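You operate a simulated robot arm through the tools that you are given. There is no shell and no other tool. Be economical: measure what you need, move in short steps, check, and stop when the job is done.

The job below is to be done with a simulated two-armed robot. You get a single attempt, and the scene is never put back.

TASK
Wipe the grey seat clean and set it to MID.
Fine: Move the brown cup to the grey shelf first. Use the yellow pad and put it back; turn the seat lock to FREE to move the seat, and back to LOCK after. Set down upright: brown paper cup. What is to be rubbed or washed off counts as gone when no trace of it is left.
Where things are to end (x, y in the base frame): brown paper cup within 0.06 m of [0.79, -1.52].

Only the result counts: the job must be done as asked and must still hold three seconds after the hand-in. Knocking over, shifting, dropping, spilling or breaking anything else fails it.

THE ROBOT
Two 7-joint arms with two-finger parallel grippers on one trunk, on a base that drives. Base frame: it is fixed to the floor where the robot stands at the start and does not move with it; the origin is under the middle of the robot, x ahead of it, y to its left, z up. Units: m, degrees, N and s.
The left shoulder is at the start at [0.05, 0.165, 0.88], the right one opposite. Places, roughly: blue seat lock [0.4, 0.8, 0.4]; grey seat [0.5, -0.2, 0.4]; grey seat lock [0.4, -0.3, 0.4]; top of the grey shelf [0.8, -1.6, 1]; white paper cup [0.75, -1.5, 1]; yellow wiping pad [0.75, -1.75, 1]. Payload 3.91 kg a hand.
The TCP of each hand is the grasp point between the finger pads, 0.03 m short of the fingertips. In the tool frame z runs along the fingers and y along their closing line. The gripper opens to 0.11 m. The fingers are 0.02 m wide and 0.01 m thick; the gripper's body (0.048 by 0.112 m) begins 0.055 m behind the TCP.
Orientation is told as [roll, pitch, yaw] about the base's x, y, z axes, in that order, counted from this pose: with the fingers straight down and closing along the base's y, the tool's x points along the base's -x, its y along +y and its z along -z.

THE INTERFACE
- The arms move only by the tool step_arm. It takes "left_series", "right_series" or both (then of equal length, played together; a hand with none holds still); each is text: rows parted by semicolons, each of 7 numbers parted by spaces: the shift along the tool's x, y, z in units of 50 mm (1.0 is 50 mm), then the turn, a rotation vector about the tool's x, y, z in units of 8 degrees (1.0 is 8 degrees), then the closure, from 0 (fully open) to 1 (shut). In form: x y z ax ay az jaw; .... A call has 1 to 20 rows; each row shifts and turns the commanded pose from where the row before left it, along the tool's axes as they then stand. A call with a number of a shift or a turn outside -1 to 1 is refused whole. Each row takes 0.2 s and may step no farther than 0.05 m and 8.6 degrees from the row before; otherwise, or with a gripper value out of range, the whole call is refused. Where a pose cannot be reached the arm comes as near as it can. A force on the tool above 40 N (or 10 N above the force at the start of the call, whichever is more), or a blocked arm, ends the call early, and 0.2 s more pass. Each finger travels about 0.045 m/s and halts on what it meets, pressing with about 35 N; the grip force reading is that of the motor and also rises with nothing between the fingers. The clock runs only during rows and for 0.2 s after the last one: add rows that do not move to give the fingers time. The reply holds the time, the measured pose of the TCP, the force on the tool along the base axes, the opening and the grip force, in the units named above and with some noise, with the torque about the TCP (base axes, N m) and any sound that the robot's microphone picked up.
- Cameras (640 x 400 px; columns grow to the right, rows downward): "scene" is now at [0.103, -0.0252, 1.0281]; the picture's right is [-0.33, -0.94, 0.00], its down [-0.73, 0.25, -0.63] and it looks along [0.60, -0.21, -0.77] (base axes); focal length 252 px, centre (320, 200). "left" rides on the left gripper at [0.072, -0.017, -0.103] in its tool frame; the picture's right is [0.23, 0.97, 0.00], its down [-0.76, 0.18, -0.62] and it looks along [-0.61, 0.14, 0.78] (tool axes); focal length 222 px, centre (320, 200). "right" rides on the right gripper at [0.072, 0.017, -0.103] in its tool frame; the picture's right is [-0.23, 0.97, 0.00], its down [-0.76, -0.18, -0.62] and it looks along [-0.61, -0.14, 0.78] (tool axes); focal length 222 px, centre (320, 200). There is no depth. A picture from a camera that has moved, and an enlarged one, comes with that camera's place and axes in the base frame and with its lens.
- camera(camera): a new picture of that camera. The clock stands still meanwhile.
- raise_lower(by): slides the trunk up (or, below 0, down) by that many m; the arms and the scene camera ride with it, the base frame stays. It gives what a move gives, with no picture.
- base_move(legs): drives the robot by 1 to 6 legs, each [ahead, left, turn to the left] in m, m and degrees, along the robot's own axes; the way and the turn of a leg run together, so that a leg with both is an arc; at most 1.5 m and 180 degrees a leg. The arms and the cameras ride along, it lands a little off, and it stops where it bumps. It gives what a move gives.
- turn_head(pan, tilt): turns the head with the scene camera to pan (to the left, within 80 degrees either way) and tilt (down, from -29 to 69), counted from straight ahead of the robot. It gives what a move gives.
- enlarge(camera, box): a new picture of the part [left, top, right, bottom] of that camera's present view, enlarged. The clock stands still meanwhile.
- close_job(): hands the job in; it is judged then, once.

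Work in short steps. Places have to be worked out from the pictures, the camera data and where the tool is seen: move nearer, look again, correct. Check each grasp and each placing, and mend what went wrong. You have 120 turns and 92 pictures in all, those below and enlarged ones among them. Open the grippers and draw the arms clear of the work before you hand the job in, unless the task says otherwise; then end with one line.

The tools are called after ">>>" as name(argument=value, ...) on one line, values as JSON. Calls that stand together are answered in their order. step_arm: Moves the arms, as the interface text tells. Its arguments: {"type":"object","properties":{"left_series":{"type":"string"},"right_series":{"type":"string"}},"required":[]} The other tools are called the same way: raise_lower (by) slides the trunk up or down; base_move (legs) drives the base; turn_head (pan, tilt) turns the head that bears the scene camera; camera (camera) takes a picture; enlarge (camera, box) takes an enlarged picture of a part of a camera's view; close_job () hands the job in.

At the start:

```text
clock: 0.0
left_position: [0.4178, 0.0094, 0.7799]
left_orientation: [-0.1, 0.1, -0.1]
left_wrist_force: [0.3, 0.5, -0.1]
left_moment: [0.02, 0.0, 0.03]
left_finger_gap: 0.1099
left_grip_force: 0.1
right_position: [0.3412, -0.4174, 0.7262]
right_orientation: [0.1, -0.1, 0.0]
right_wrist_force: [-0.1, -0.3, 0.0]
right_moment: [0.0, -0.01, -0.01]
right_finger_gap: 0.1096
right_grip_force: 0.1
trunk travel left (down, up): [-0.1, 0.403]
robot x, y, heading: [0.0026, -0.0019, 0.2]
head pan, tilt: [-19.2, 50.6]
```

scene: 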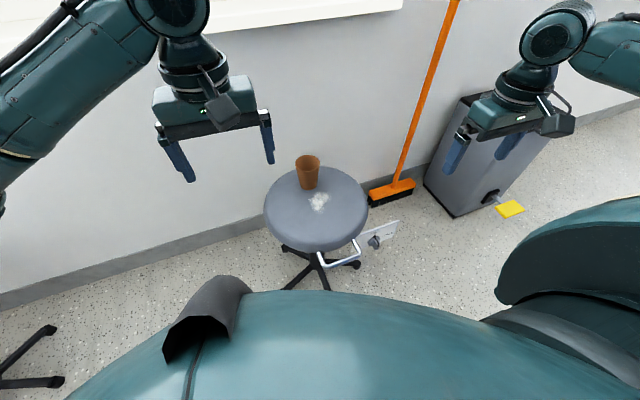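
right: 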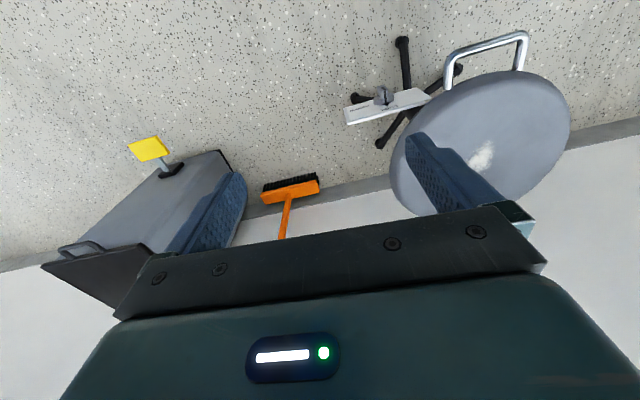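
left: 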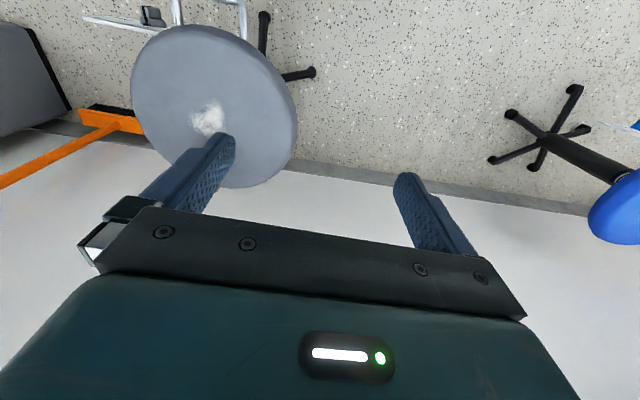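

I see the grey stool with a cup and white powder on it and a knob at its front right. First I look closer at the seat and the lock, then the right side.

>>> enlarge(camera="scene", box=[240, 140, 420, 290])

>>> turn_head(pan=-65, tilt=20)

>>> camera(camera="scene")

```text
2.67 times, centred on (330, 215) of scene
camera zoom: at [0.103, -0.0252, 1.0281], right [-0.33, -0.94, 0.0], down [-0.73, 0.25, -0.63], along [0.6, -0.21, -0.77], focal length 672 px, centre (293, 160)
```

zoom: 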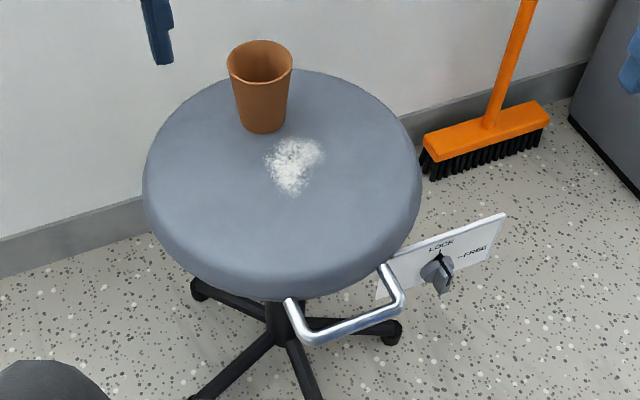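

```text
clock: 1.1
left_position: [0.4168, 0.0099, 0.7809]
left_orientation: [0.1, 0.1, 0.0]
left_wrist_force: [-0.3, -0.4, 0.6]
left_moment: [-0.01, -0.01, 0.0]
left_finger_gap: 0.1102
left_grip_force: 0.1
right_position: [0.3425, -0.4185, 0.7265]
right_orientation: [-0.1, 0.0, 0.1]
right_wrist_force: [-0.5, 0.0, 0.3]
right_moment: [-0.02, -0.02, 0.01]
right_finger_gap: 0.11
right_grip_force: 0.1
trunk travel left (down, up): [-0.1, 0.403]
robot x, y, heading: [0.0037, 0.0043, -0.0]
head pan, tilt: [-65.0, 20.0]
```

```text
87 pictures are left
camera scene: at [0.0702, -0.0845, 1.0745], right [-0.91, -0.42, 0.0], down [-0.14, 0.31, -0.94], along [0.4, -0.85, -0.34], focal length 252 px, centre (320, 200)
```

scene: 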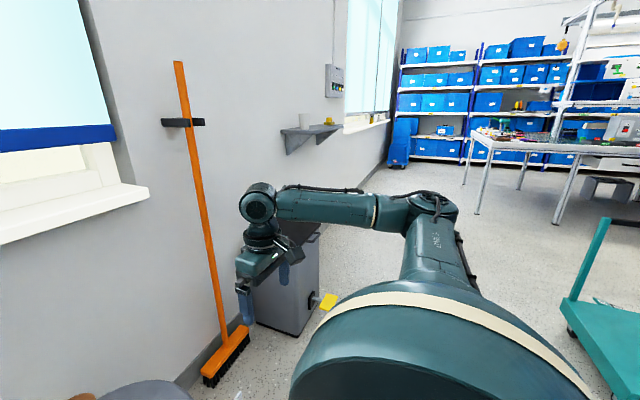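

The shelf on the wall holds the white cup and yellow pad. I zoom in there.

>>> enlarge(camera="scene", box=[260, 90, 380, 165])

>>> turn_head(pan=-30, tilt=60)

>>> enlarge(camera="right", box=[320, 20, 580, 220])

>>> enlarge(camera="scene", box=[220, 80, 420, 280])

```text
5.33 times, centred on (320, 128) of scene
camera zoom: at [0.0702, -0.0845, 1.0745], right [-0.91, -0.42, 0.0], down [-0.14, 0.31, -0.94], along [0.4, -0.85, -0.34], focal length 1343 px, centre (320, 587)
```

zoom: 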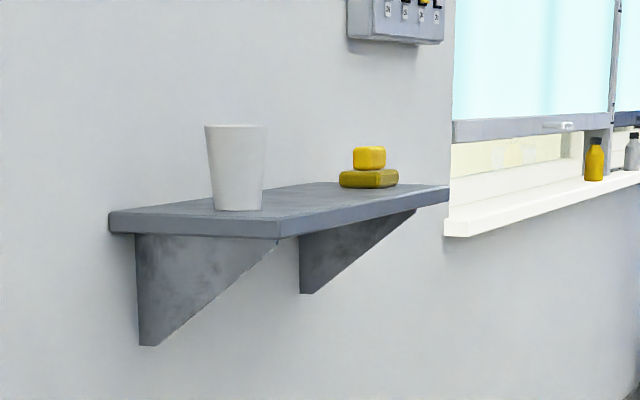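

```text
clock: 2.2
left_position: [0.4153, 0.0091, 0.7809]
left_orientation: [0.0, 0.0, 0.0]
left_wrist_force: [-0.1, -0.2, 0.1]
left_moment: [-0.03, -0.02, 0.03]
left_finger_gap: 0.1101
left_grip_force: 0.1
right_position: [0.3432, -0.4188, 0.7268]
right_orientation: [0.0, 0.1, 0.1]
right_wrist_force: [-1.0, 0.5, -0.4]
right_moment: [0.01, -0.02, -0.01]
right_finger_gap: 0.1097
right_grip_force: 0.1
trunk travel left (down, up): [-0.1, 0.403]
robot x, y, heading: [0.0032, 0.0025, -0.2]
head pan, tilt: [-30.0, 60.0]
```

```text
2.00 times, centred on (450, 120) of right
camera zoom: at [0.2694, -0.4006, 0.8301], right [0.23, 0.97, 0.0], down [0.76, -0.18, 0.62], along [0.61, -0.14, -0.78], focal length 444 px, centre (60, 360)
```

zoom: 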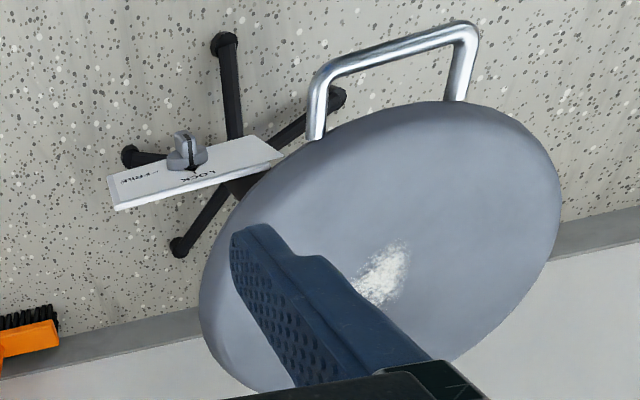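

```text
2.00 times, centred on (320, 180) of scene
camera zoom: at [0.0885, -0.0335, 1.0164], right [-0.5, -0.87, 0.0], down [-0.75, 0.43, -0.5], along [0.43, -0.25, -0.87], focal length 504 px, centre (320, 240)
```

zoom: 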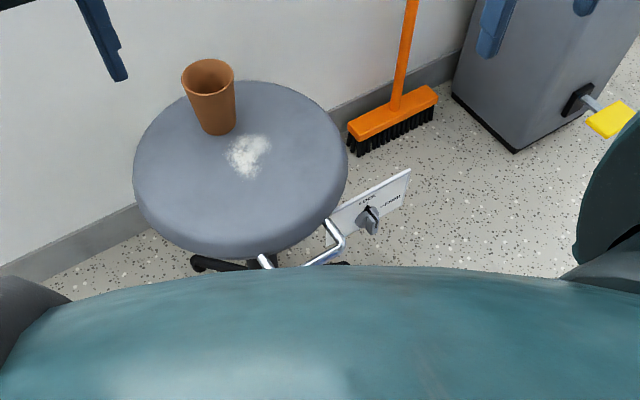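

I need to see the stool's height scale. I back away and look from farther.

>>> base_move(legs=[[-0.6, 0, 0]])

>>> turn_head(pan=-10, tilt=35)

>>> camera(camera="scene")

```text
clock: 5.6
left_position: [-0.1773, 0.0111, 0.78]
left_orientation: [0.0, 0.1, 0.4]
left_wrist_force: [0.5, 0.6, 0.3]
left_moment: [0.03, 0.05, 0.04]
left_finger_gap: 0.11
left_grip_force: 0.1
right_position: [-0.2503, -0.4187, 0.7272]
right_orientation: [0.0, -0.1, 0.2]
right_wrist_force: [-0.9, -0.3, 0.5]
right_moment: [0.01, -0.03, 0.0]
right_finger_gap: 0.11
right_grip_force: 0.2
trunk travel left (down, up): [-0.1, 0.403]
robot x, y, heading: [-0.597, -0.0012, 0.1]
head pan, tilt: [-30.0, 60.0]
```

```text
clock: 6.5
left_position: [-0.1773, 0.0109, 0.78]
left_orientation: [0.0, 0.0, 0.1]
left_wrist_force: [0.0, -0.1, -0.2]
left_moment: [-0.02, -0.02, 0.01]
left_finger_gap: 0.1102
left_grip_force: 0.1
right_position: [-0.2493, -0.418, 0.7261]
right_orientation: [-0.1, 0.0, 0.1]
right_wrist_force: [0.3, 0.5, -0.4]
right_moment: [0.0, 0.0, -0.04]
right_finger_gap: 0.1099
right_grip_force: 0.0
trunk travel left (down, up): [-0.1, 0.403]
robot x, y, heading: [-0.5952, 0.0023, 0.0]
head pan, tilt: [-10.0, 35.0]
```

```text
83 pictures are left
camera scene: at [-0.4762, -0.016, 1.0506], right [-0.17, -0.99, 0.0], down [-0.57, 0.1, -0.82], along [0.81, -0.14, -0.57], focal length 252 px, centre (320, 200)
```

scene: 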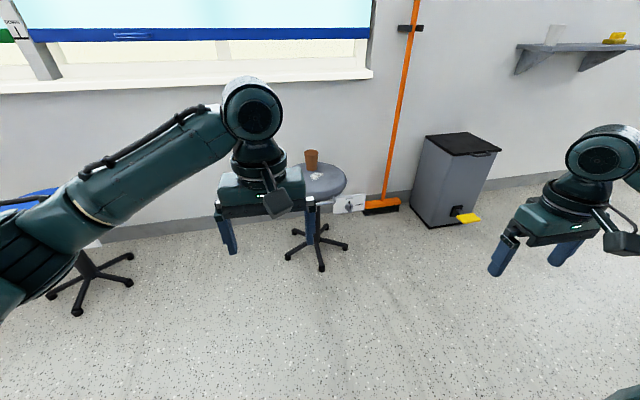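

>>> enlarge(camera="scene", box=[270, 140, 400, 280])

>>> turn_head(pan=25, tilt=40)

>>> camera(camera="scene")

```text
2.86 times, centred on (335, 210) of scene
camera zoom: at [-0.4762, -0.016, 1.0506], right [-0.17, -0.99, 0.0], down [-0.57, 0.1, -0.82], along [0.81, -0.14, -0.57], focal length 720 px, centre (277, 171)
```

zoom: 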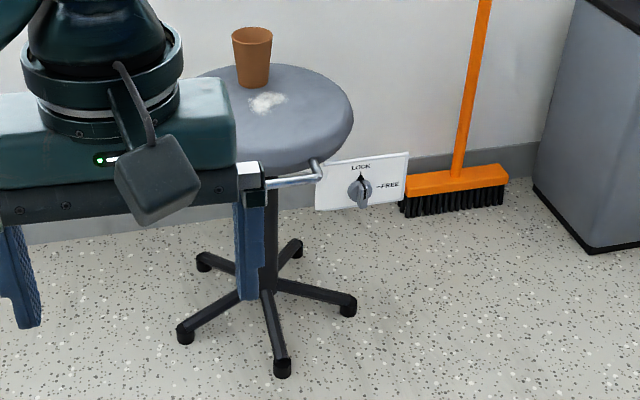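

```text
clock: 7.5
left_position: [-0.1778, 0.0094, 0.7806]
left_orientation: [-0.1, 0.0, 0.3]
left_wrist_force: [0.3, 0.4, -0.3]
left_moment: [-0.03, 0.02, -0.02]
left_finger_gap: 0.1098
left_grip_force: 0.0
right_position: [-0.25, -0.4177, 0.727]
right_orientation: [0.0, 0.1, 0.2]
right_wrist_force: [0.6, 0.3, -0.3]
right_moment: [-0.03, -0.01, -0.03]
right_finger_gap: 0.11
right_grip_force: 0.0
trunk travel left (down, up): [-0.1, 0.403]
robot x, y, heading: [-0.5943, 0.0003, 0.3]
head pan, tilt: [25.0, 40.0]
```

```text
81 pictures are left
camera scene: at [-0.4859, 0.0352, 1.0431], right [0.42, -0.91, 0.0], down [-0.58, -0.27, -0.77], along [0.69, 0.33, -0.64], focal length 252 px, centre (320, 200)
```

scene: 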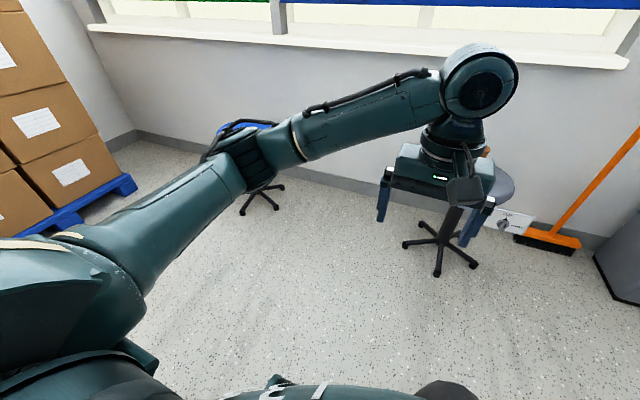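

No scale visible yet; the left hand hides the column. I move the left hand aside to the left and look at the column.

>>> step_arm(left_series="0 1 0 0 0 0 0; 0 1 0 0 0 0 0; 0 1 0 0 0 0 0; 0 1 0 0 0 0 0; 0 1 0 0 0 0 0")

>>> turn_head(pan=-10, tilt=35)

>>> enlarge(camera="scene", box=[270, 140, 380, 220])

```text
clock: 8.7
left_position: [-0.1772, 0.2632, 0.7816]
left_orientation: [0.0, 0.0, 0.1]
left_wrist_force: [-0.4, 0.3, 0.4]
left_moment: [-0.04, 0.02, 0.02]
left_finger_gap: 0.1099
left_grip_force: 0.0
right_position: [-0.2503, -0.4173, 0.7276]
right_orientation: [0.0, -0.2, 0.2]
right_wrist_force: [0.3, -0.1, -0.2]
right_moment: [0.03, 0.01, 0.0]
right_finger_gap: 0.11
right_grip_force: 0.1
trunk travel left (down, up): [-0.1, 0.403]
robot x, y, heading: [-0.5933, -0.0019, 0.4]
head pan, tilt: [25.0, 40.0]
```

```text
clock: 9.7
left_position: [-0.1769, 0.2608, 0.7807]
left_orientation: [0.1, 0.0, 0.2]
left_wrist_force: [0.3, 0.8, -0.3]
left_moment: [0.01, 0.03, -0.02]
left_finger_gap: 0.1102
left_grip_force: 0.1
right_position: [-0.25, -0.4184, 0.7262]
right_orientation: [0.0, 0.0, 0.2]
right_wrist_force: [0.3, 0.1, -0.5]
right_moment: [0.01, 0.01, 0.02]
right_finger_gap: 0.11
right_grip_force: 0.2
trunk travel left (down, up): [-0.1, 0.403]
robot x, y, heading: [-0.5948, -0.0011, -0.0]
head pan, tilt: [-10.0, 35.0]
```

```text
5.00 times, centred on (325, 180) of scene
camera zoom: at [-0.4761, -0.0159, 1.0506], right [-0.17, -0.99, 0.0], down [-0.57, 0.1, -0.82], along [0.81, -0.14, -0.57], focal length 1259 px, centre (295, 300)
```

zoom: 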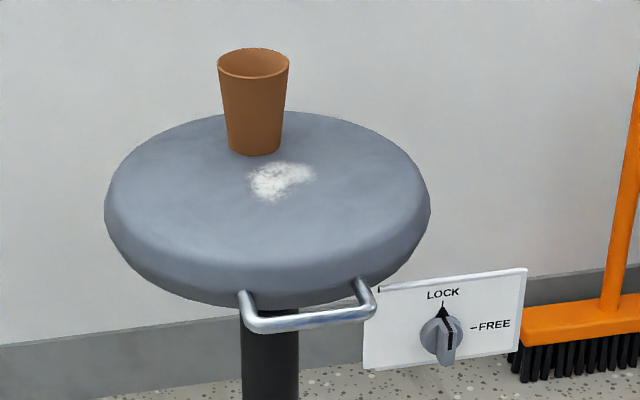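

No scale visible from here. I lower the right hand and tilt it forward to see the column and seat from low with its camera.

>>> step_arm(right_series="0 0 1 0 0 0 0; 0 0 1 0 0 0 0; 0 0 1 0 0 0 0; 0 0 1 0 0 0 0; 0 0 1 0 0 0 0; 0 0 0 0 -1 0 0; 0 0 0 0 -1 0 0; 0 0 0 0 -1 0 0; 0 0 0 0 -1 0 0; 0 0 0 0 -1 0 0; 0 0 0 0 -1 0 0")

>>> camera(camera="right")

```text
clock: 12.1
left_position: [-0.1779, 0.2618, 0.7803]
left_orientation: [0.1, 0.0, 0.3]
left_wrist_force: [0.7, 0.6, 0.0]
left_moment: [-0.02, 0.0, -0.01]
left_finger_gap: 0.1099
left_grip_force: 0.0
right_position: [-0.2505, -0.4183, 0.4767]
right_orientation: [0.1, -48.0, 0.1]
right_wrist_force: [-0.2, 0.7, 0.8]
right_moment: [0.03, 0.03, 0.01]
right_finger_gap: 0.11
right_grip_force: 0.1
trunk travel left (down, up): [-0.1, 0.403]
robot x, y, heading: [-0.5911, -0.0029, 0.4]
head pan, tilt: [-10.0, 35.0]
```

```text
79 pictures are left
camera right: at [-0.3761, -0.4006, 0.4925], right [0.15, 0.97, 0.17], down [0.05, -0.18, 0.98], along [0.99, -0.14, -0.07], focal length 222 px, centre (320, 200)
```

right: 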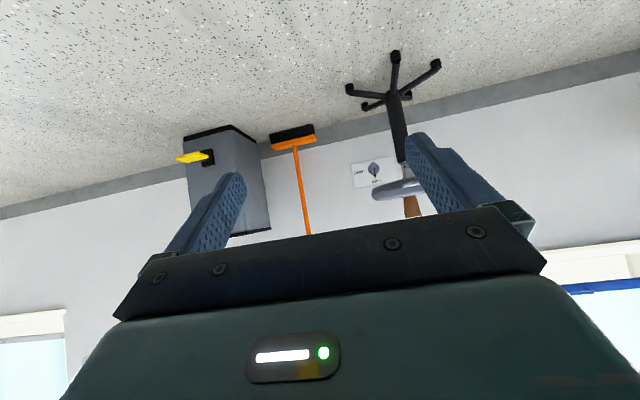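

>>> step_arm(right_series="0 1 0 0 0 0 0; 0 1 0 0 0 0 0; 0 1 0 0 0 0 0; 0 1 0 0 0 0 0")

>>> enlarge(camera="right", box=[220, 20, 420, 220])

```text
clock: 13.1
left_position: [-0.1769, 0.2622, 0.781]
left_orientation: [0.0, 0.0, 0.3]
left_wrist_force: [-0.1, -0.2, 0.6]
left_moment: [0.02, 0.0, -0.02]
left_finger_gap: 0.1102
left_grip_force: 0.1
right_position: [-0.2499, -0.2329, 0.476]
right_orientation: [-4.2, -47.9, 3.7]
right_wrist_force: [0.4, -6.5, 1.2]
right_moment: [0.09, 0.23, 0.86]
right_finger_gap: 0.1102
right_grip_force: 0.0
trunk travel left (down, up): [-0.1, 0.403]
robot x, y, heading: [-0.5929, 0.001, 0.1]
head pan, tilt: [-10.0, 35.0]
stopped in row 4 (right hand): the force on the tool passed its limit at 99 N (the readings are from after the stop); the commanded pose is now the measured one
```

```text
2.00 times, centred on (320, 120) of right
camera zoom: at [-0.3763, -0.2161, 0.49], right [0.14, 0.98, 0.12], down [0.05, -0.13, 0.99], along [0.99, -0.13, -0.07], focal length 444 px, centre (320, 360)
```

zoom: 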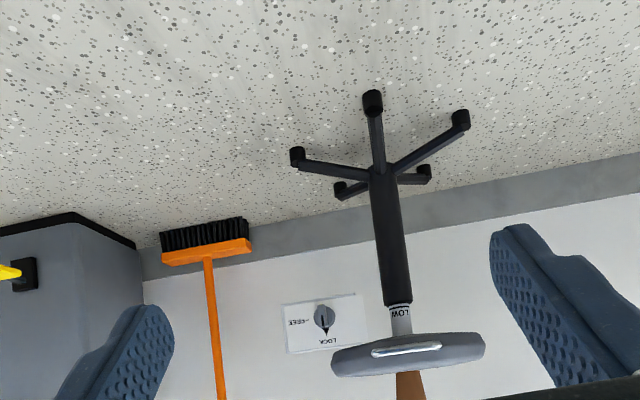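

The hand met the robot's own body; no harm. The column's inner tube bears "LOW" now; I zoom there.

>>> enlarge(camera="right", box=[320, 140, 400, 220])

>>> step_arm(right_series="0 -1 0 0 0 0 0; 0 -1 0 0 0 0 0")

```text
5.00 times, centred on (360, 180) of right
camera zoom: at [-0.3763, -0.2161, 0.49], right [0.14, 0.98, 0.12], down [0.05, -0.13, 0.99], along [0.99, -0.13, -0.07], focal length 1111 px, centre (120, 300)
```

zoom: 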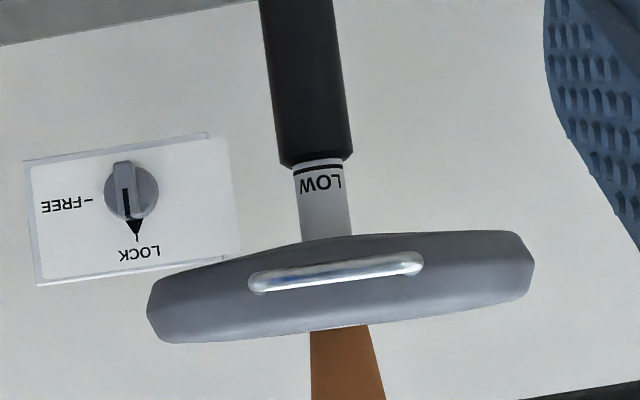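

```text
clock: 13.7
left_position: [-0.1775, 0.2623, 0.7813]
left_orientation: [0.0, 0.0, 0.1]
left_wrist_force: [-0.1, 0.3, 0.4]
left_moment: [-0.01, 0.01, -0.02]
left_finger_gap: 0.1102
left_grip_force: 0.1
right_position: [-0.2511, -0.3344, 0.4772]
right_orientation: [-3.9, -48.0, 3.7]
right_wrist_force: [-0.2, -0.2, 0.0]
right_moment: [0.01, 0.03, 0.02]
right_finger_gap: 0.1101
right_grip_force: 0.0
trunk travel left (down, up): [-0.1, 0.403]
robot x, y, heading: [-0.5954, -0.0012, 0.1]
head pan, tilt: [-10.0, 35.0]
```

"LOW" line sits flush with the collar, so MID means raising the seat until the MID line reaches it. I estimate the cup at about (0.58,-0.16), base z≈0.485, 0.09 tall. I bring the right hand back upright and high before driving in.

>>> step_arm(right_series="0 0 0 0 1 0 0; 0 0 0 0 1 0 0; 0 0 0 0 1 0 0; 0 0 0 0 1 0 0; 0 0 0 0 1 0 0; 0 0 0 0 1 0 0; 0 0 -1 0 0 0 0; 0 0 -1 0 0 0 0; 0 0 -1 0 0 0 0; 0 0 -1 0 0 0 0; 0 0 -1 0 0 0 0; 0 0 -1 0 0 0 0")

```text
clock: 16.3
left_position: [-0.178, 0.2616, 0.7808]
left_orientation: [0.0, 0.0, 0.1]
left_wrist_force: [-0.6, 0.4, 0.2]
left_moment: [0.02, 0.03, -0.03]
left_finger_gap: 0.11
left_grip_force: 0.0
right_position: [-0.2531, -0.3208, 0.7782]
right_orientation: [-2.7, 0.3, 0.6]
right_wrist_force: [-0.8, 0.4, -0.7]
right_moment: [-0.03, 0.01, 0.0]
right_finger_gap: 0.1102
right_grip_force: 0.1
trunk travel left (down, up): [-0.1, 0.403]
robot x, y, heading: [-0.5906, -0.0008, 0.4]
head pan, tilt: [-10.0, 35.0]
```

Drive back to near the start, then move the right hand over toward the cup.

>>> base_move(legs=[[0.6, 0, 0]])

>>> step_arm(right_series="0 1 0 -0.34 0 0 0; 0 1 0 0 0 0 0; 0 1 0 0 0 0 0; -1 0 0 0 0 0 0; -1 0 0 0 0 0 0")

>>> turn_head(pan=-15, tilt=50)

>>> camera(camera="scene")

>>> camera(camera="right")

```text
clock: 19.7
left_position: [0.4231, 0.2623, 0.78]
left_orientation: [-0.1, 0.0, 0.0]
left_wrist_force: [-0.1, 0.2, -0.3]
left_moment: [0.02, -0.02, -0.01]
left_finger_gap: 0.1099
left_grip_force: 0.1
right_position: [0.3478, -0.3217, 0.7779]
right_orientation: [-2.6, 0.1, 0.5]
right_wrist_force: [0.5, 0.5, -0.3]
right_moment: [0.01, -0.03, 0.01]
right_finger_gap: 0.11
right_grip_force: 0.1
trunk travel left (down, up): [-0.1, 0.403]
robot x, y, heading: [0.0074, 0.0009, -0.2]
head pan, tilt: [-10.0, 35.0]
```

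```text
clock: 20.9
left_position: [0.4245, 0.2621, 0.7807]
left_orientation: [0.0, 0.1, 0.0]
left_wrist_force: [-0.5, -0.1, 0.1]
left_moment: [0.03, -0.02, 0.01]
left_finger_gap: 0.1102
left_grip_force: 0.1
right_position: [0.4448, -0.1703, 0.7764]
right_orientation: [0.1, 0.1, 0.4]
right_wrist_force: [0.6, -0.3, -0.3]
right_moment: [0.03, 0.0, 0.01]
right_finger_gap: 0.1103
right_grip_force: 0.0
trunk travel left (down, up): [-0.1, 0.403]
robot x, y, heading: [0.0121, -0.0023, -0.1]
head pan, tilt: [-10.0, 35.0]
```

```text
clock: 21.7
left_position: [0.4238, 0.2608, 0.7794]
left_orientation: [0.0, -0.1, 0.0]
left_wrist_force: [-0.7, 0.6, -0.5]
left_moment: [-0.02, 0.01, 0.03]
left_finger_gap: 0.1099
left_grip_force: 0.0
right_position: [0.4439, -0.171, 0.776]
right_orientation: [0.0, 0.1, 0.3]
right_wrist_force: [0.2, -0.2, -0.1]
right_moment: [-0.01, -0.01, 0.03]
right_finger_gap: 0.11
right_grip_force: 0.1
trunk travel left (down, up): [-0.1, 0.403]
robot x, y, heading: [0.0042, -0.0031, -0.1]
head pan, tilt: [-15.0, 50.0]
```

```text
76 pictures are left
camera scene: at [0.1119, -0.0203, 1.029], right [-0.26, -0.97, 0.0], down [-0.74, 0.2, -0.64], along [0.62, -0.17, -0.77], focal length 252 px, centre (320, 200)
```

scene: 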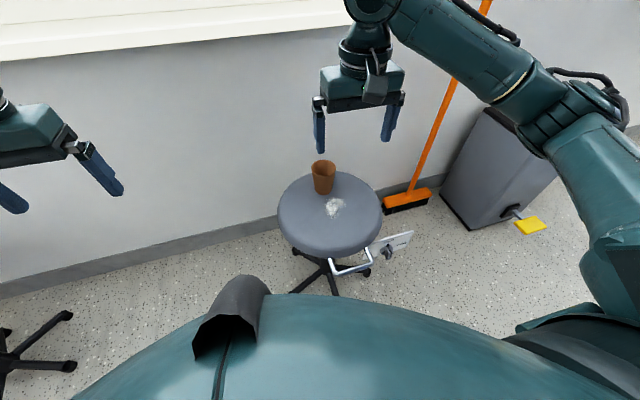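

```text
75 pictures are left
camera right: at [0.3719, -0.1542, 0.88], right [0.22, 0.98, 0.0], down [0.76, -0.17, 0.62], along [0.61, -0.14, -0.78], focal length 222 px, centre (320, 200)
```

right: 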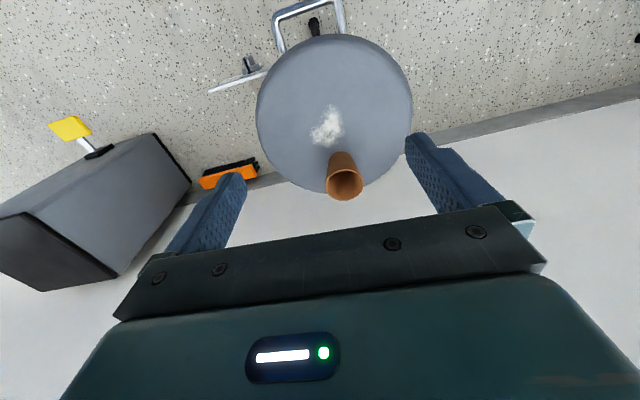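

The right camera confirms the cup at (0.585,-0.162). I move above it.

>>> step_arm(right_series="-1 0.09 0 0 0 0 0; -1 0.09 0 0 0 0 0; -0.82 0 0 0 0 0 0; 0 0 1 0 0 0 0; 0 0 1 0 0 0 0")

>>> camera(camera="right")

```text
refused: row 1 steps farther than a row can; nothing moved
```

```text
74 pictures are left
camera right: at [0.3719, -0.1542, 0.88], right [0.22, 0.98, 0.0], down [0.76, -0.17, 0.62], along [0.61, -0.14, -0.78], focal length 222 px, centre (320, 200)
```

right: 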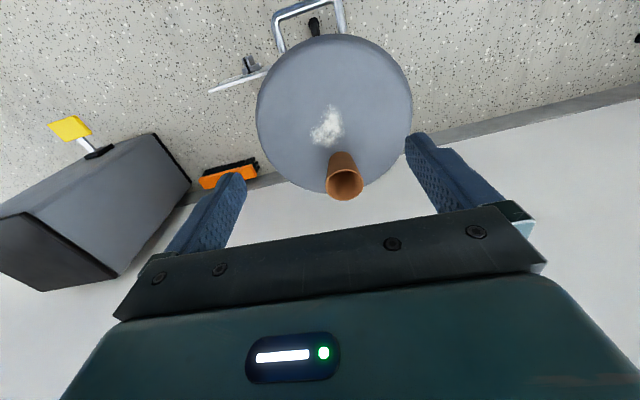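

Row too long; I split it up.

>>> step_arm(right_series="-0.94 0.06 0 0 0 0 0; -0.94 0.06 0 0 0 0 0; -0.94 0.06 0 0 0 0 0; 0 0 1 0 0 0 0; 0 0 1 0 0 0 0")

>>> camera(camera="right")

```text
clock: 22.9
left_position: [0.4239, 0.2602, 0.781]
left_orientation: [0.0, -0.1, 0.0]
left_wrist_force: [0.1, 0.2, 0.9]
left_moment: [0.01, 0.0, 0.01]
left_finger_gap: 0.1099
left_grip_force: 0.1
right_position: [0.5892, -0.1602, 0.6768]
right_orientation: [0.1, 0.0, 0.6]
right_wrist_force: [0.5, -0.2, 0.1]
right_moment: [-0.01, 0.01, 0.02]
right_finger_gap: 0.1102
right_grip_force: 0.0
trunk travel left (down, up): [-0.1, 0.403]
robot x, y, heading: [0.0086, -0.0012, -0.1]
head pan, tilt: [-15.0, 50.0]
```

```text
73 pictures are left
camera right: at [0.5156, -0.1434, 0.7797], right [0.22, 0.98, 0.0], down [0.76, -0.17, 0.62], along [0.61, -0.14, -0.78], focal length 222 px, centre (320, 200)
```

right: 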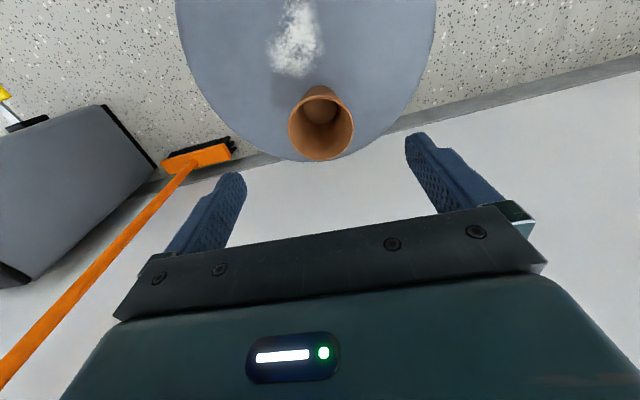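

The cup is centred under the hand. I descend 0.13 m.

>>> step_arm(right_series="-0.05 0 0.9 0 0 0 0; 0 0 0.9 0 0 0 0; 0 0 0.8 0 0 0 0; 0 0 0 0 0 0 0")

>>> camera(camera="right")

```text
clock: 23.9
left_position: [0.4236, 0.2603, 0.7801]
left_orientation: [-0.1, 0.0, 0.0]
left_wrist_force: [-1.0, 0.5, 0.2]
left_moment: [0.0, -0.02, 0.0]
left_finger_gap: 0.1102
left_grip_force: 0.0
right_position: [0.5928, -0.1598, 0.5473]
right_orientation: [0.1, 0.0, 0.4]
right_wrist_force: [-0.2, 0.5, -0.5]
right_moment: [0.03, 0.04, 0.0]
right_finger_gap: 0.11
right_grip_force: 0.1
trunk travel left (down, up): [-0.1, 0.403]
robot x, y, heading: [0.0084, -0.0017, 0.1]
head pan, tilt: [-15.0, 50.0]
```

```text
72 pictures are left
camera right: at [0.5189, -0.1433, 0.6515], right [0.22, 0.98, 0.0], down [0.76, -0.17, 0.62], along [0.61, -0.14, -0.78], focal length 222 px, centre (320, 200)
```

right: 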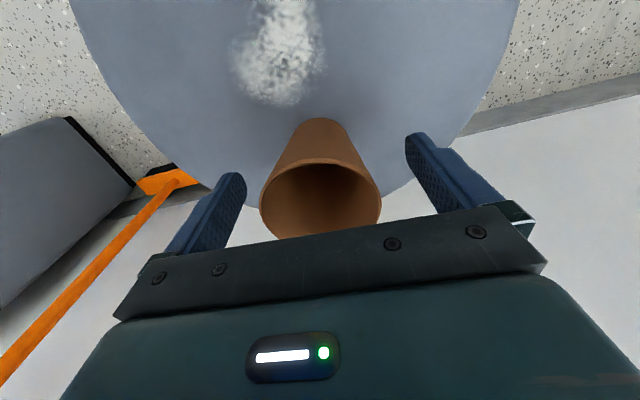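

Well straddled. I close gently toward 0.5.

>>> step_arm(right_series="0 0 0 0 0 0 0.4; 0 0 0 0 0 0 0.45; 0 0 0 0 0 0 0.5; 0 0 0 0 0 0 0.5; 0 0 0 0 0 0 0.5")

```text
clock: 25.1
left_position: [0.4237, 0.2616, 0.7801]
left_orientation: [0.0, 0.0, 0.0]
left_wrist_force: [-0.1, -0.6, -0.7]
left_moment: [-0.01, 0.0, -0.03]
left_finger_gap: 0.1103
left_grip_force: 0.0
right_position: [0.5919, -0.1608, 0.5473]
right_orientation: [0.1, 0.2, 0.4]
right_wrist_force: [0.3, 0.0, 0.3]
right_moment: [0.05, 0.03, 0.0]
right_finger_gap: 0.064
right_grip_force: 34.8
trunk travel left (down, up): [-0.1, 0.403]
robot x, y, heading: [0.0086, 0.003, -0.2]
head pan, tilt: [-15.0, 50.0]
```

Held at gap 0.064. I lift.

>>> step_arm(right_series="0 0 -0.5 0 0 0 0.5; 0 0 -1 0 0 0 0.5; 0 0 -1 0 0 0 0.5; 0 0 -1 0 0 0 0.5; 0 0 -1 0 0 0 0.5; 0 0 -1 0 0 0 0.5")

>>> camera(camera="right")

```text
clock: 26.5
left_position: [0.424, 0.2616, 0.7803]
left_orientation: [0.0, 0.1, 0.1]
left_wrist_force: [-0.5, -0.2, -0.5]
left_moment: [-0.02, -0.02, 0.0]
left_finger_gap: 0.1102
left_grip_force: 0.0
right_position: [0.5888, -0.159, 0.8212]
right_orientation: [0.1, 0.1, 0.4]
right_wrist_force: [0.1, 0.0, -0.2]
right_moment: [-0.05, 0.02, -0.01]
right_finger_gap: 0.056
right_grip_force: 34.9
trunk travel left (down, up): [-0.1, 0.403]
robot x, y, heading: [0.0034, 0.0001, -0.4]
head pan, tilt: [-15.0, 50.0]
```

```text
71 pictures are left
camera right: at [0.5163, -0.1425, 0.9249], right [0.22, 0.98, 0.0], down [0.76, -0.17, 0.62], along [0.61, -0.14, -0.78], focal length 222 px, centre (320, 200)
```

right: 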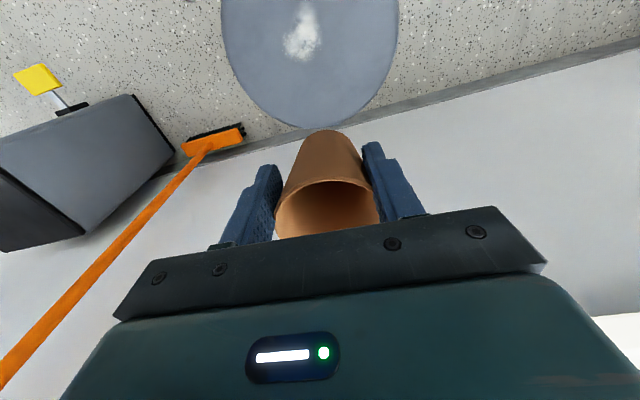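

Cup held. I tighten slightly, retract, raise the trunk and back away before driving to the shelf.

>>> step_arm(right_series="0.94 0 0 0 0 0 0.54; 0.94 0 0 0 0 0 0.54; 0.94 0 0 0 0 0 0.54; 0.94 0 0 0 0 0 0.54; 0.94 0 0 0 0 0 0.54")

>>> raise_lower(by=0.25)

>>> base_move(legs=[[-0.1, 0, 0], [0, -0.7, 0], [0, -0.65, 0]])

>>> turn_head(pan=-15, tilt=30)

>>> camera(camera="scene")

```text
clock: 27.7
left_position: [0.424, 0.2617, 0.781]
left_orientation: [0.0, 0.1, 0.0]
left_wrist_force: [0.2, 0.7, 1.0]
left_moment: [-0.01, 0.01, 0.02]
left_finger_gap: 0.1099
left_grip_force: 0.0
right_position: [0.3544, -0.1603, 0.8201]
right_orientation: [0.0, 0.1, 0.5]
right_wrist_force: [0.8, 0.4, -0.4]
right_moment: [-0.03, 0.0, -0.02]
right_finger_gap: 0.0036
right_grip_force: 0.1
trunk travel left (down, up): [-0.1, 0.403]
robot x, y, heading: [0.0059, 0.0007, -0.2]
head pan, tilt: [-15.0, 50.0]
```

```text
clock: 30.2
left_position: [0.425, 0.2608, 1.0303]
left_orientation: [0.0, 0.0, 0.1]
left_wrist_force: [-0.2, -0.2, 0.2]
left_moment: [0.0, -0.02, -0.02]
left_finger_gap: 0.1098
left_grip_force: 0.0
right_position: [0.3558, -0.1621, 1.0705]
right_orientation: [0.1, 0.2, 0.4]
right_wrist_force: [-0.4, -0.1, -0.2]
right_moment: [0.03, 0.04, -0.01]
right_finger_gap: 0.0508
right_grip_force: 0.1
trunk travel left (down, up): [-0.35, 0.153]
robot x, y, heading: [0.0086, -0.0031, 0.1]
head pan, tilt: [-15.0, 50.0]
```

```text
clock: 43.3
left_position: [0.3243, -1.0872, 1.0315]
left_orientation: [0.0, -0.1, 0.1]
left_wrist_force: [0.8, 0.0, -0.9]
left_moment: [-0.04, -0.02, 0.0]
left_finger_gap: 0.1102
left_grip_force: 0.1
right_position: [0.2564, -1.5114, 1.0701]
right_orientation: [0.1, 0.1, 0.6]
right_wrist_force: [-0.8, 0.3, 0.3]
right_moment: [0.0, -0.02, 0.03]
right_finger_gap: 0.0505
right_grip_force: 0.0
trunk travel left (down, up): [-0.35, 0.153]
robot x, y, heading: [-0.0909, -1.3508, 0.2]
head pan, tilt: [-15.0, 50.0]
```

```text
clock: 44.2
left_position: [0.3252, -1.089, 1.0307]
left_orientation: [0.1, 0.0, 0.2]
left_wrist_force: [-0.3, -0.1, -0.8]
left_moment: [0.01, 0.0, 0.01]
left_finger_gap: 0.1099
left_grip_force: 0.0
right_position: [0.2577, -1.5115, 1.0706]
right_orientation: [0.2, 0.2, 0.7]
right_wrist_force: [-0.3, 0.7, 0.1]
right_moment: [0.01, 0.02, -0.01]
right_finger_gap: 0.0505
right_grip_force: 0.1
trunk travel left (down, up): [-0.35, 0.153]
robot x, y, heading: [-0.0889, -1.3485, 0.2]
head pan, tilt: [-15.0, 30.0]
```

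```text
70 pictures are left
camera scene: at [0.0269, -1.3746, 1.3084], right [-0.26, -0.97, 0.0], down [-0.48, 0.13, -0.87], along [0.84, -0.22, -0.5], focal length 252 px, centre (320, 200)
```

scene: 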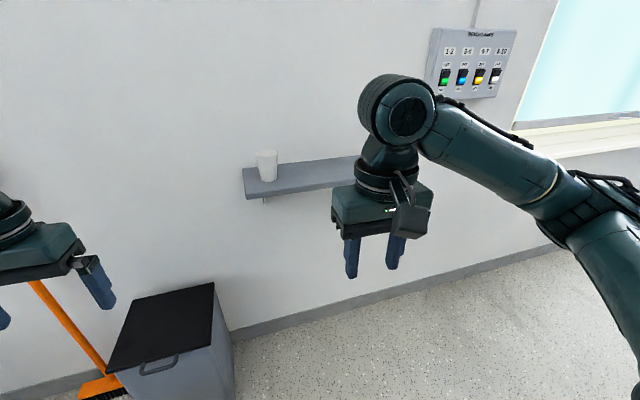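

The cup slipped out during the retraction (gap fell to 0.0036). I must go back and find it.

>>> base_move(legs=[[-0.3, 0, 0], [0, 1.2, 0]])

>>> turn_head(pan=0, tilt=45)

>>> camera(camera="scene")

```text
clock: 46.0
left_position: [0.0872, -1.0895, 1.0305]
left_orientation: [0.1, -0.1, 0.1]
left_wrist_force: [0.4, -0.7, -0.5]
left_moment: [-0.02, 0.01, -0.04]
left_finger_gap: 0.1098
left_grip_force: 0.0
right_position: [0.0187, -1.512, 1.0698]
right_orientation: [0.1, 0.0, 0.7]
right_wrist_force: [-0.1, -0.7, -0.6]
right_moment: [-0.02, 0.0, 0.0]
right_finger_gap: 0.0505
right_grip_force: 0.1
trunk travel left (down, up): [-0.35, 0.153]
robot x, y, heading: [-0.3299, -1.3529, 0.1]
head pan, tilt: [-15.0, 30.0]
stopped in leg 1: the robot was blocked; the commanded pose is now the measured one
```

```text
clock: 46.7
left_position: [0.0868, -1.0892, 1.0304]
left_orientation: [0.0, -0.1, 0.1]
left_wrist_force: [0.0, 0.9, 0.9]
left_moment: [-0.04, 0.02, 0.01]
left_finger_gap: 0.1101
left_grip_force: 0.1
right_position: [0.0173, -1.5117, 1.071]
right_orientation: [0.1, 0.0, 0.6]
right_wrist_force: [0.1, 0.4, -0.2]
right_moment: [-0.01, 0.0, 0.02]
right_finger_gap: 0.0506
right_grip_force: 0.1
trunk travel left (down, up): [-0.35, 0.153]
robot x, y, heading: [-0.3259, -1.3499, 0.1]
head pan, tilt: [0.0, 45.0]
```

```text
69 pictures are left
camera scene: at [-0.218, -1.3513, 1.2859], right [0.0, -1.0, 0.0], down [-0.71, 0.0, -0.71], along [0.71, 0.0, -0.71], focal length 252 px, centre (320, 200)
```

scene: 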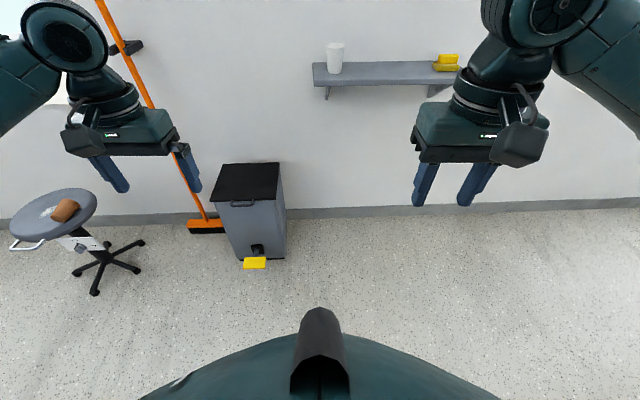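

The cup lies on its side on the seat. From here I zoom both the seat and the shelf.

>>> enlarge(camera="scene", box=[0, 170, 150, 300])

>>> enlarge(camera="scene", box=[300, 20, 480, 130])

>>> turn_head(pan=80, tilt=45)

>>> camera(camera="scene")

```text
3.08 times, centred on (75, 235) of scene
camera zoom: at [-0.218, -1.3513, 1.2859], right [0.0, -1.0, 0.0], down [-0.71, 0.0, -0.71], along [0.71, 0.0, -0.71], focal length 775 px, centre (1074, 92)
```

zoom: 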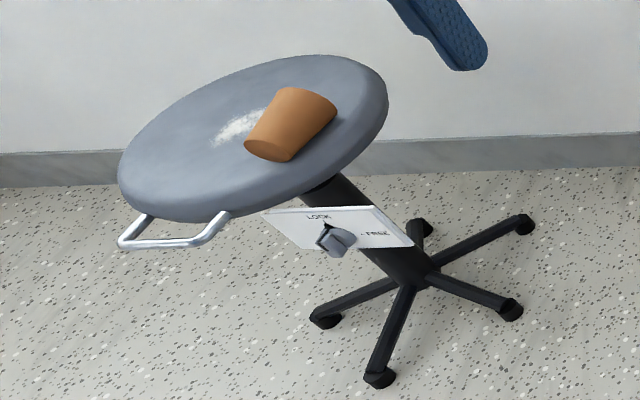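

```text
3.56 times, centred on (390, 75) of scene
camera zoom: at [-0.218, -1.3513, 1.2859], right [0.0, -1.0, 0.0], down [-0.71, 0.0, -0.71], along [0.71, 0.0, -0.71], focal length 896 px, centre (71, 644)
```

zoom: 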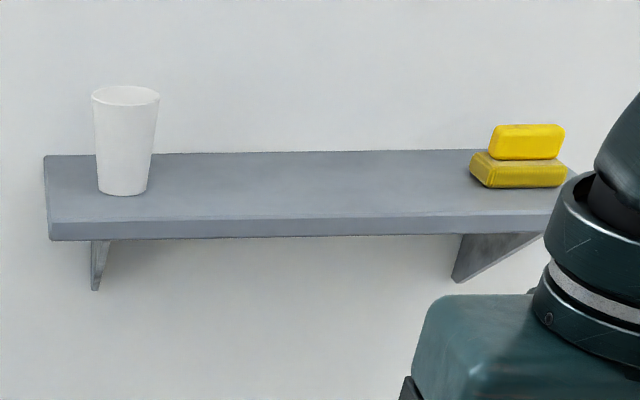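

```text
clock: 48.3
left_position: [0.0868, -1.0881, 1.03]
left_orientation: [0.1, 0.0, 0.2]
left_wrist_force: [-0.1, 0.0, -0.2]
left_moment: [0.01, -0.01, 0.03]
left_finger_gap: 0.11
left_grip_force: 0.0
right_position: [0.0182, -1.5124, 1.0707]
right_orientation: [0.2, 0.0, 0.6]
right_wrist_force: [-0.3, 0.0, 0.0]
right_moment: [-0.01, 0.0, -0.02]
right_finger_gap: 0.0506
right_grip_force: 0.1
trunk travel left (down, up): [-0.35, 0.153]
robot x, y, heading: [-0.3313, -1.3516, 0.1]
head pan, tilt: [80.0, 45.0]
```

```text
66 pictures are left
camera scene: at [-0.2853, -1.2712, 1.2858], right [0.98, -0.17, 0.0], down [-0.12, -0.7, -0.71], along [0.12, 0.7, -0.71], focal length 252 px, centre (320, 200)
```

scene: 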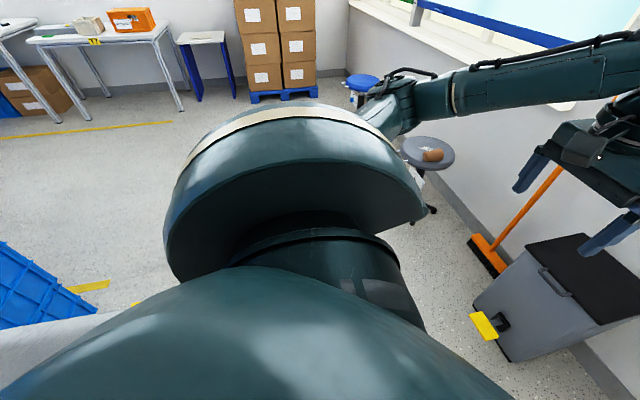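

The cup lies with its bottom toward the robot and rim toward the wall. I drive back in front of the stool for a close measurement.

>>> base_move(legs=[[0.1, 0, 0], [0, 1.3, 0]])

>>> turn_head(pan=-5, tilt=50)

>>> camera(camera="scene")

```text
clock: 60.5
left_position: [0.1679, 0.2016, 1.031]
left_orientation: [0.0, 0.0, 1.0]
left_wrist_force: [-0.5, -0.2, 0.2]
left_moment: [-0.01, -0.03, -0.01]
left_finger_gap: 0.1101
left_grip_force: 0.0
right_position: [0.1071, -0.2202, 1.0709]
right_orientation: [0.1, 0.0, 1.5]
right_wrist_force: [-0.2, 0.5, -0.1]
right_moment: [-0.02, -0.02, -0.01]
right_finger_gap: 0.0506
right_grip_force: 0.1
trunk travel left (down, up): [-0.35, 0.153]
robot x, y, heading: [-0.2407, -0.0669, 1.3]
head pan, tilt: [80.0, 45.0]
```

```text
clock: 62.1
left_position: [0.1685, 0.2028, 1.0315]
left_orientation: [-0.1, 0.0, 1.1]
left_wrist_force: [0.0, 0.0, -1.5]
left_moment: [-0.01, 0.02, -0.01]
left_finger_gap: 0.1097
left_grip_force: 0.1
right_position: [0.1077, -0.2223, 1.0706]
right_orientation: [0.1, 0.0, 1.6]
right_wrist_force: [-0.4, 0.6, 0.7]
right_moment: [-0.01, 0.01, -0.01]
right_finger_gap: 0.0508
right_grip_force: 0.1
trunk travel left (down, up): [-0.35, 0.153]
robot x, y, heading: [-0.242, -0.0672, 1.0]
head pan, tilt: [-5.0, 50.0]
```

```text
65 pictures are left
camera scene: at [-0.1359, -0.0716, 1.2789], right [-0.07, -1.0, 0.0], down [-0.76, 0.05, -0.64], along [0.64, -0.04, -0.77], focal length 252 px, centre (320, 200)
```

scene: 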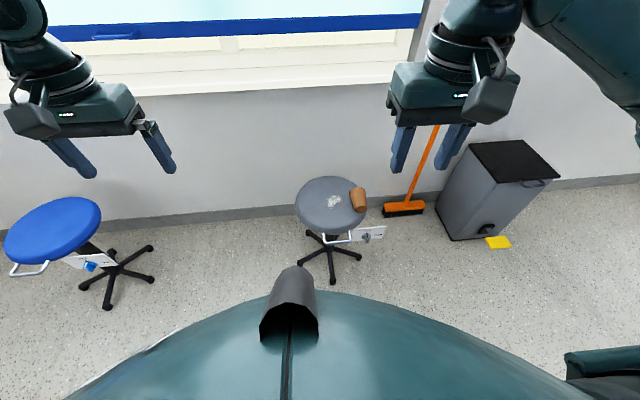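

>>> enlarge(camera="scene", box=[280, 160, 400, 260])

```text
4.00 times, centred on (340, 210) of scene
camera zoom: at [-0.1359, -0.0716, 1.2789], right [-0.07, -1.0, 0.0], down [-0.76, 0.05, -0.64], along [0.64, -0.04, -0.77], focal length 1007 px, centre (240, 160)
```

zoom: 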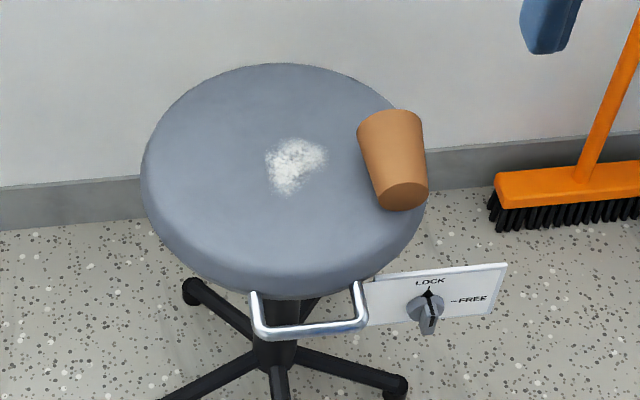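

The cup is intact near the seat's right edge, axis along x, bottom toward me; centre about (0.492,-0.265). I'll grasp it across with the hand tilted, so that rotating the hand stands it up. First drive in, lower the trunk and open.

>>> base_move(legs=[[0.26, 0, 0]])

>>> raise_lower(by=-0.33)

>>> step_arm(right_series="-0.9 -0.3 0 0 0 0 0; -0.9 -0.3 0 0 0 0 0; 0 0 0 0 0 0 0; 0 0 0 0 0 0 0")

>>> camera(camera="right")

```text
clock: 64.0
left_position: [0.4257, 0.2103, 1.0303]
left_orientation: [-0.1, -0.1, 1.4]
left_wrist_force: [0.0, 0.2, 0.2]
left_moment: [-0.02, 0.0, 0.01]
left_finger_gap: 0.1101
left_grip_force: 0.0
right_position: [0.3674, -0.2134, 1.0702]
right_orientation: [0.1, 0.0, 1.9]
right_wrist_force: [0.1, 0.2, -0.1]
right_moment: [-0.01, 0.04, -0.01]
right_finger_gap: 0.0503
right_grip_force: 0.1
trunk travel left (down, up): [-0.35, 0.153]
robot x, y, heading: [0.0151, -0.0606, 1.4]
head pan, tilt: [-5.0, 50.0]
```

```text
clock: 67.2
left_position: [0.4249, 0.2109, 0.7018]
left_orientation: [-0.1, -0.1, 1.5]
left_wrist_force: [0.4, 0.6, 0.3]
left_moment: [-0.01, 0.01, 0.0]
left_finger_gap: 0.11
left_grip_force: 0.1
right_position: [0.3658, -0.2137, 0.7413]
right_orientation: [0.1, 0.1, 1.9]
right_wrist_force: [-1.0, -0.2, -0.2]
right_moment: [0.03, -0.01, 0.03]
right_finger_gap: 0.0507
right_grip_force: 0.1
trunk travel left (down, up): [-0.02, 0.483]
robot x, y, heading: [0.0138, -0.0637, 1.5]
head pan, tilt: [-5.0, 50.0]
```

```text
clock: 68.2
left_position: [0.4248, 0.2105, 0.7004]
left_orientation: [0.0, -0.1, 1.3]
left_wrist_force: [0.6, 0.3, 0.2]
left_moment: [-0.01, -0.02, 0.01]
left_finger_gap: 0.1102
left_grip_force: 0.0
right_position: [0.456, -0.2402, 0.7394]
right_orientation: [0.0, 0.1, 1.9]
right_wrist_force: [0.4, 0.1, 0.1]
right_moment: [0.01, 0.01, -0.01]
right_finger_gap: 0.1101
right_grip_force: 0.0
trunk travel left (down, up): [-0.02, 0.483]
robot x, y, heading: [0.0135, -0.0604, 1.0]
head pan, tilt: [-5.0, 50.0]
```

```text
63 pictures are left
camera right: at [0.3827, -0.2256, 0.8427], right [0.19, 0.98, 0.0], down [0.77, -0.15, 0.62], along [0.61, -0.12, -0.78], focal length 222 px, centre (320, 200)
```

right: 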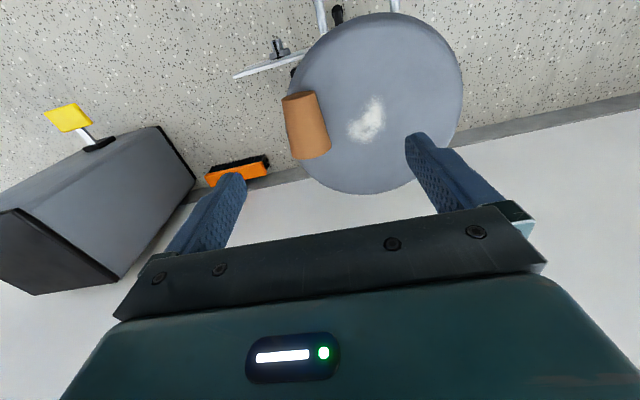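

The cup centre reads (0.491,-0.268). I centre over it, tilt the hand +20° pitch, and come down to z≈0.57.

>>> step_arm(right_series="-0.76 -0.52 0 0 0 0 0; 0 0 0 0 0.83 0 0; 0 0 0 0 0.83 0 0; 0 0 0 0 0.84 0 0; -0.3 0 0.83 0 0 0 0; -0.3 0 0.83 0 0 0 0; -0.3 0 0.83 0 0 0 0; 0 0 0 0 0 0 0")

>>> camera(camera="right")

```text
clock: 70.0
left_position: [0.4238, 0.2104, 0.7018]
left_orientation: [0.1, 0.0, 1.4]
left_wrist_force: [0.2, 0.3, 0.1]
left_moment: [0.0, 0.01, 0.01]
left_finger_gap: 0.1101
left_grip_force: 0.0
right_position: [0.496, -0.2635, 0.6077]
right_orientation: [0.1, 19.9, 1.8]
right_wrist_force: [0.5, 0.5, 0.3]
right_moment: [0.04, 0.01, 0.02]
right_finger_gap: 0.11
right_grip_force: 0.1
trunk travel left (down, up): [-0.02, 0.483]
robot x, y, heading: [0.0153, -0.0598, 1.3]
head pan, tilt: [-5.0, 50.0]
```

```text
62 pictures are left
camera right: at [0.4621, -0.2477, 0.73], right [0.18, 0.98, -0.08], down [0.93, -0.15, 0.33], along [0.31, -0.13, -0.94], focal length 222 px, centre (320, 200)
```

right: 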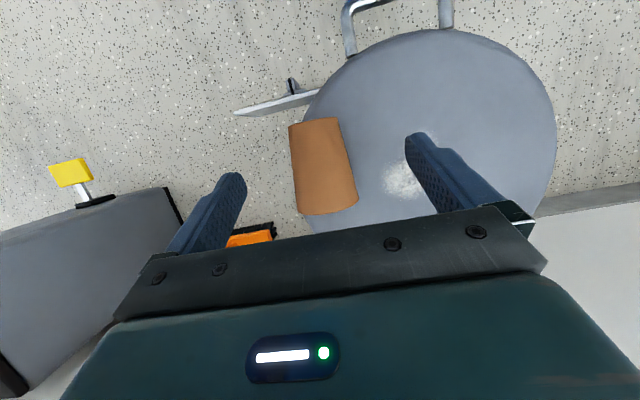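

Alignment good. Descend to z≈0.525.

>>> step_arm(right_series="-0.28 -0.05 0.78 0 0 0 0; -0.28 -0.05 0.78 0 0 0 0; 0 0 0 0 0 0 0")

>>> camera(camera="right")

```text
clock: 70.8
left_position: [0.4256, 0.2104, 0.7016]
left_orientation: [-0.1, -0.1, 1.4]
left_wrist_force: [0.4, 0.5, -1.4]
left_moment: [0.0, 0.0, -0.02]
left_finger_gap: 0.1102
left_grip_force: 0.1
right_position: [0.4953, -0.2705, 0.5266]
right_orientation: [0.0, 20.0, 1.9]
right_wrist_force: [0.0, 0.4, 0.6]
right_moment: [-0.02, 0.03, 0.01]
right_finger_gap: 0.1101
right_grip_force: 0.1
trunk travel left (down, up): [-0.02, 0.483]
robot x, y, heading: [0.0137, -0.0632, 1.4]
head pan, tilt: [-5.0, 50.0]
```

```text
61 pictures are left
camera right: at [0.4621, -0.254, 0.6487], right [0.18, 0.98, -0.08], down [0.93, -0.15, 0.33], along [0.31, -0.13, -0.94], focal length 222 px, centre (320, 200)
```

right: 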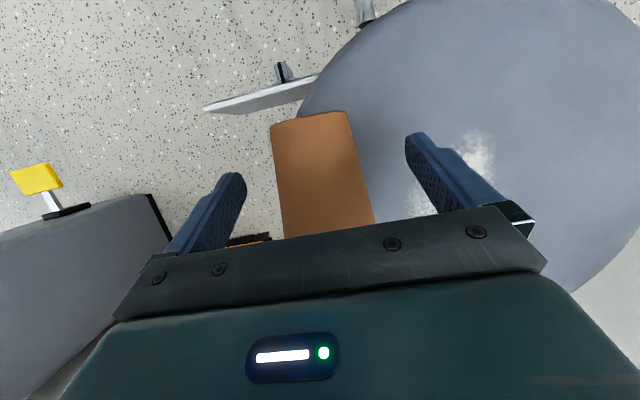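

Close gradually and watch the gap and force.

>>> step_arm(right_series="0 0 0 0 0 0 0.35; 0 0 0 0 0 0 0.4; 0 0 0 0 0 0 0.44; 0 0 0 0 0 0 0.44; 0 0 0 0 0 0 0.44")

```text
clock: 72.0
left_position: [0.4253, 0.2104, 0.7013]
left_orientation: [-0.1, -0.1, 1.4]
left_wrist_force: [0.1, -0.3, 0.2]
left_moment: [0.0, 0.03, -0.01]
left_finger_gap: 0.1102
left_grip_force: 0.1
right_position: [0.4962, -0.2709, 0.5268]
right_orientation: [0.1, 19.9, 1.9]
right_wrist_force: [-1.0, -0.3, 1.7]
right_moment: [0.01, -0.02, -0.02]
right_finger_gap: 0.0616
right_grip_force: 0.1
trunk travel left (down, up): [-0.02, 0.483]
robot x, y, heading: [0.012, -0.06, 1.2]
head pan, tilt: [-5.0, 50.0]
```

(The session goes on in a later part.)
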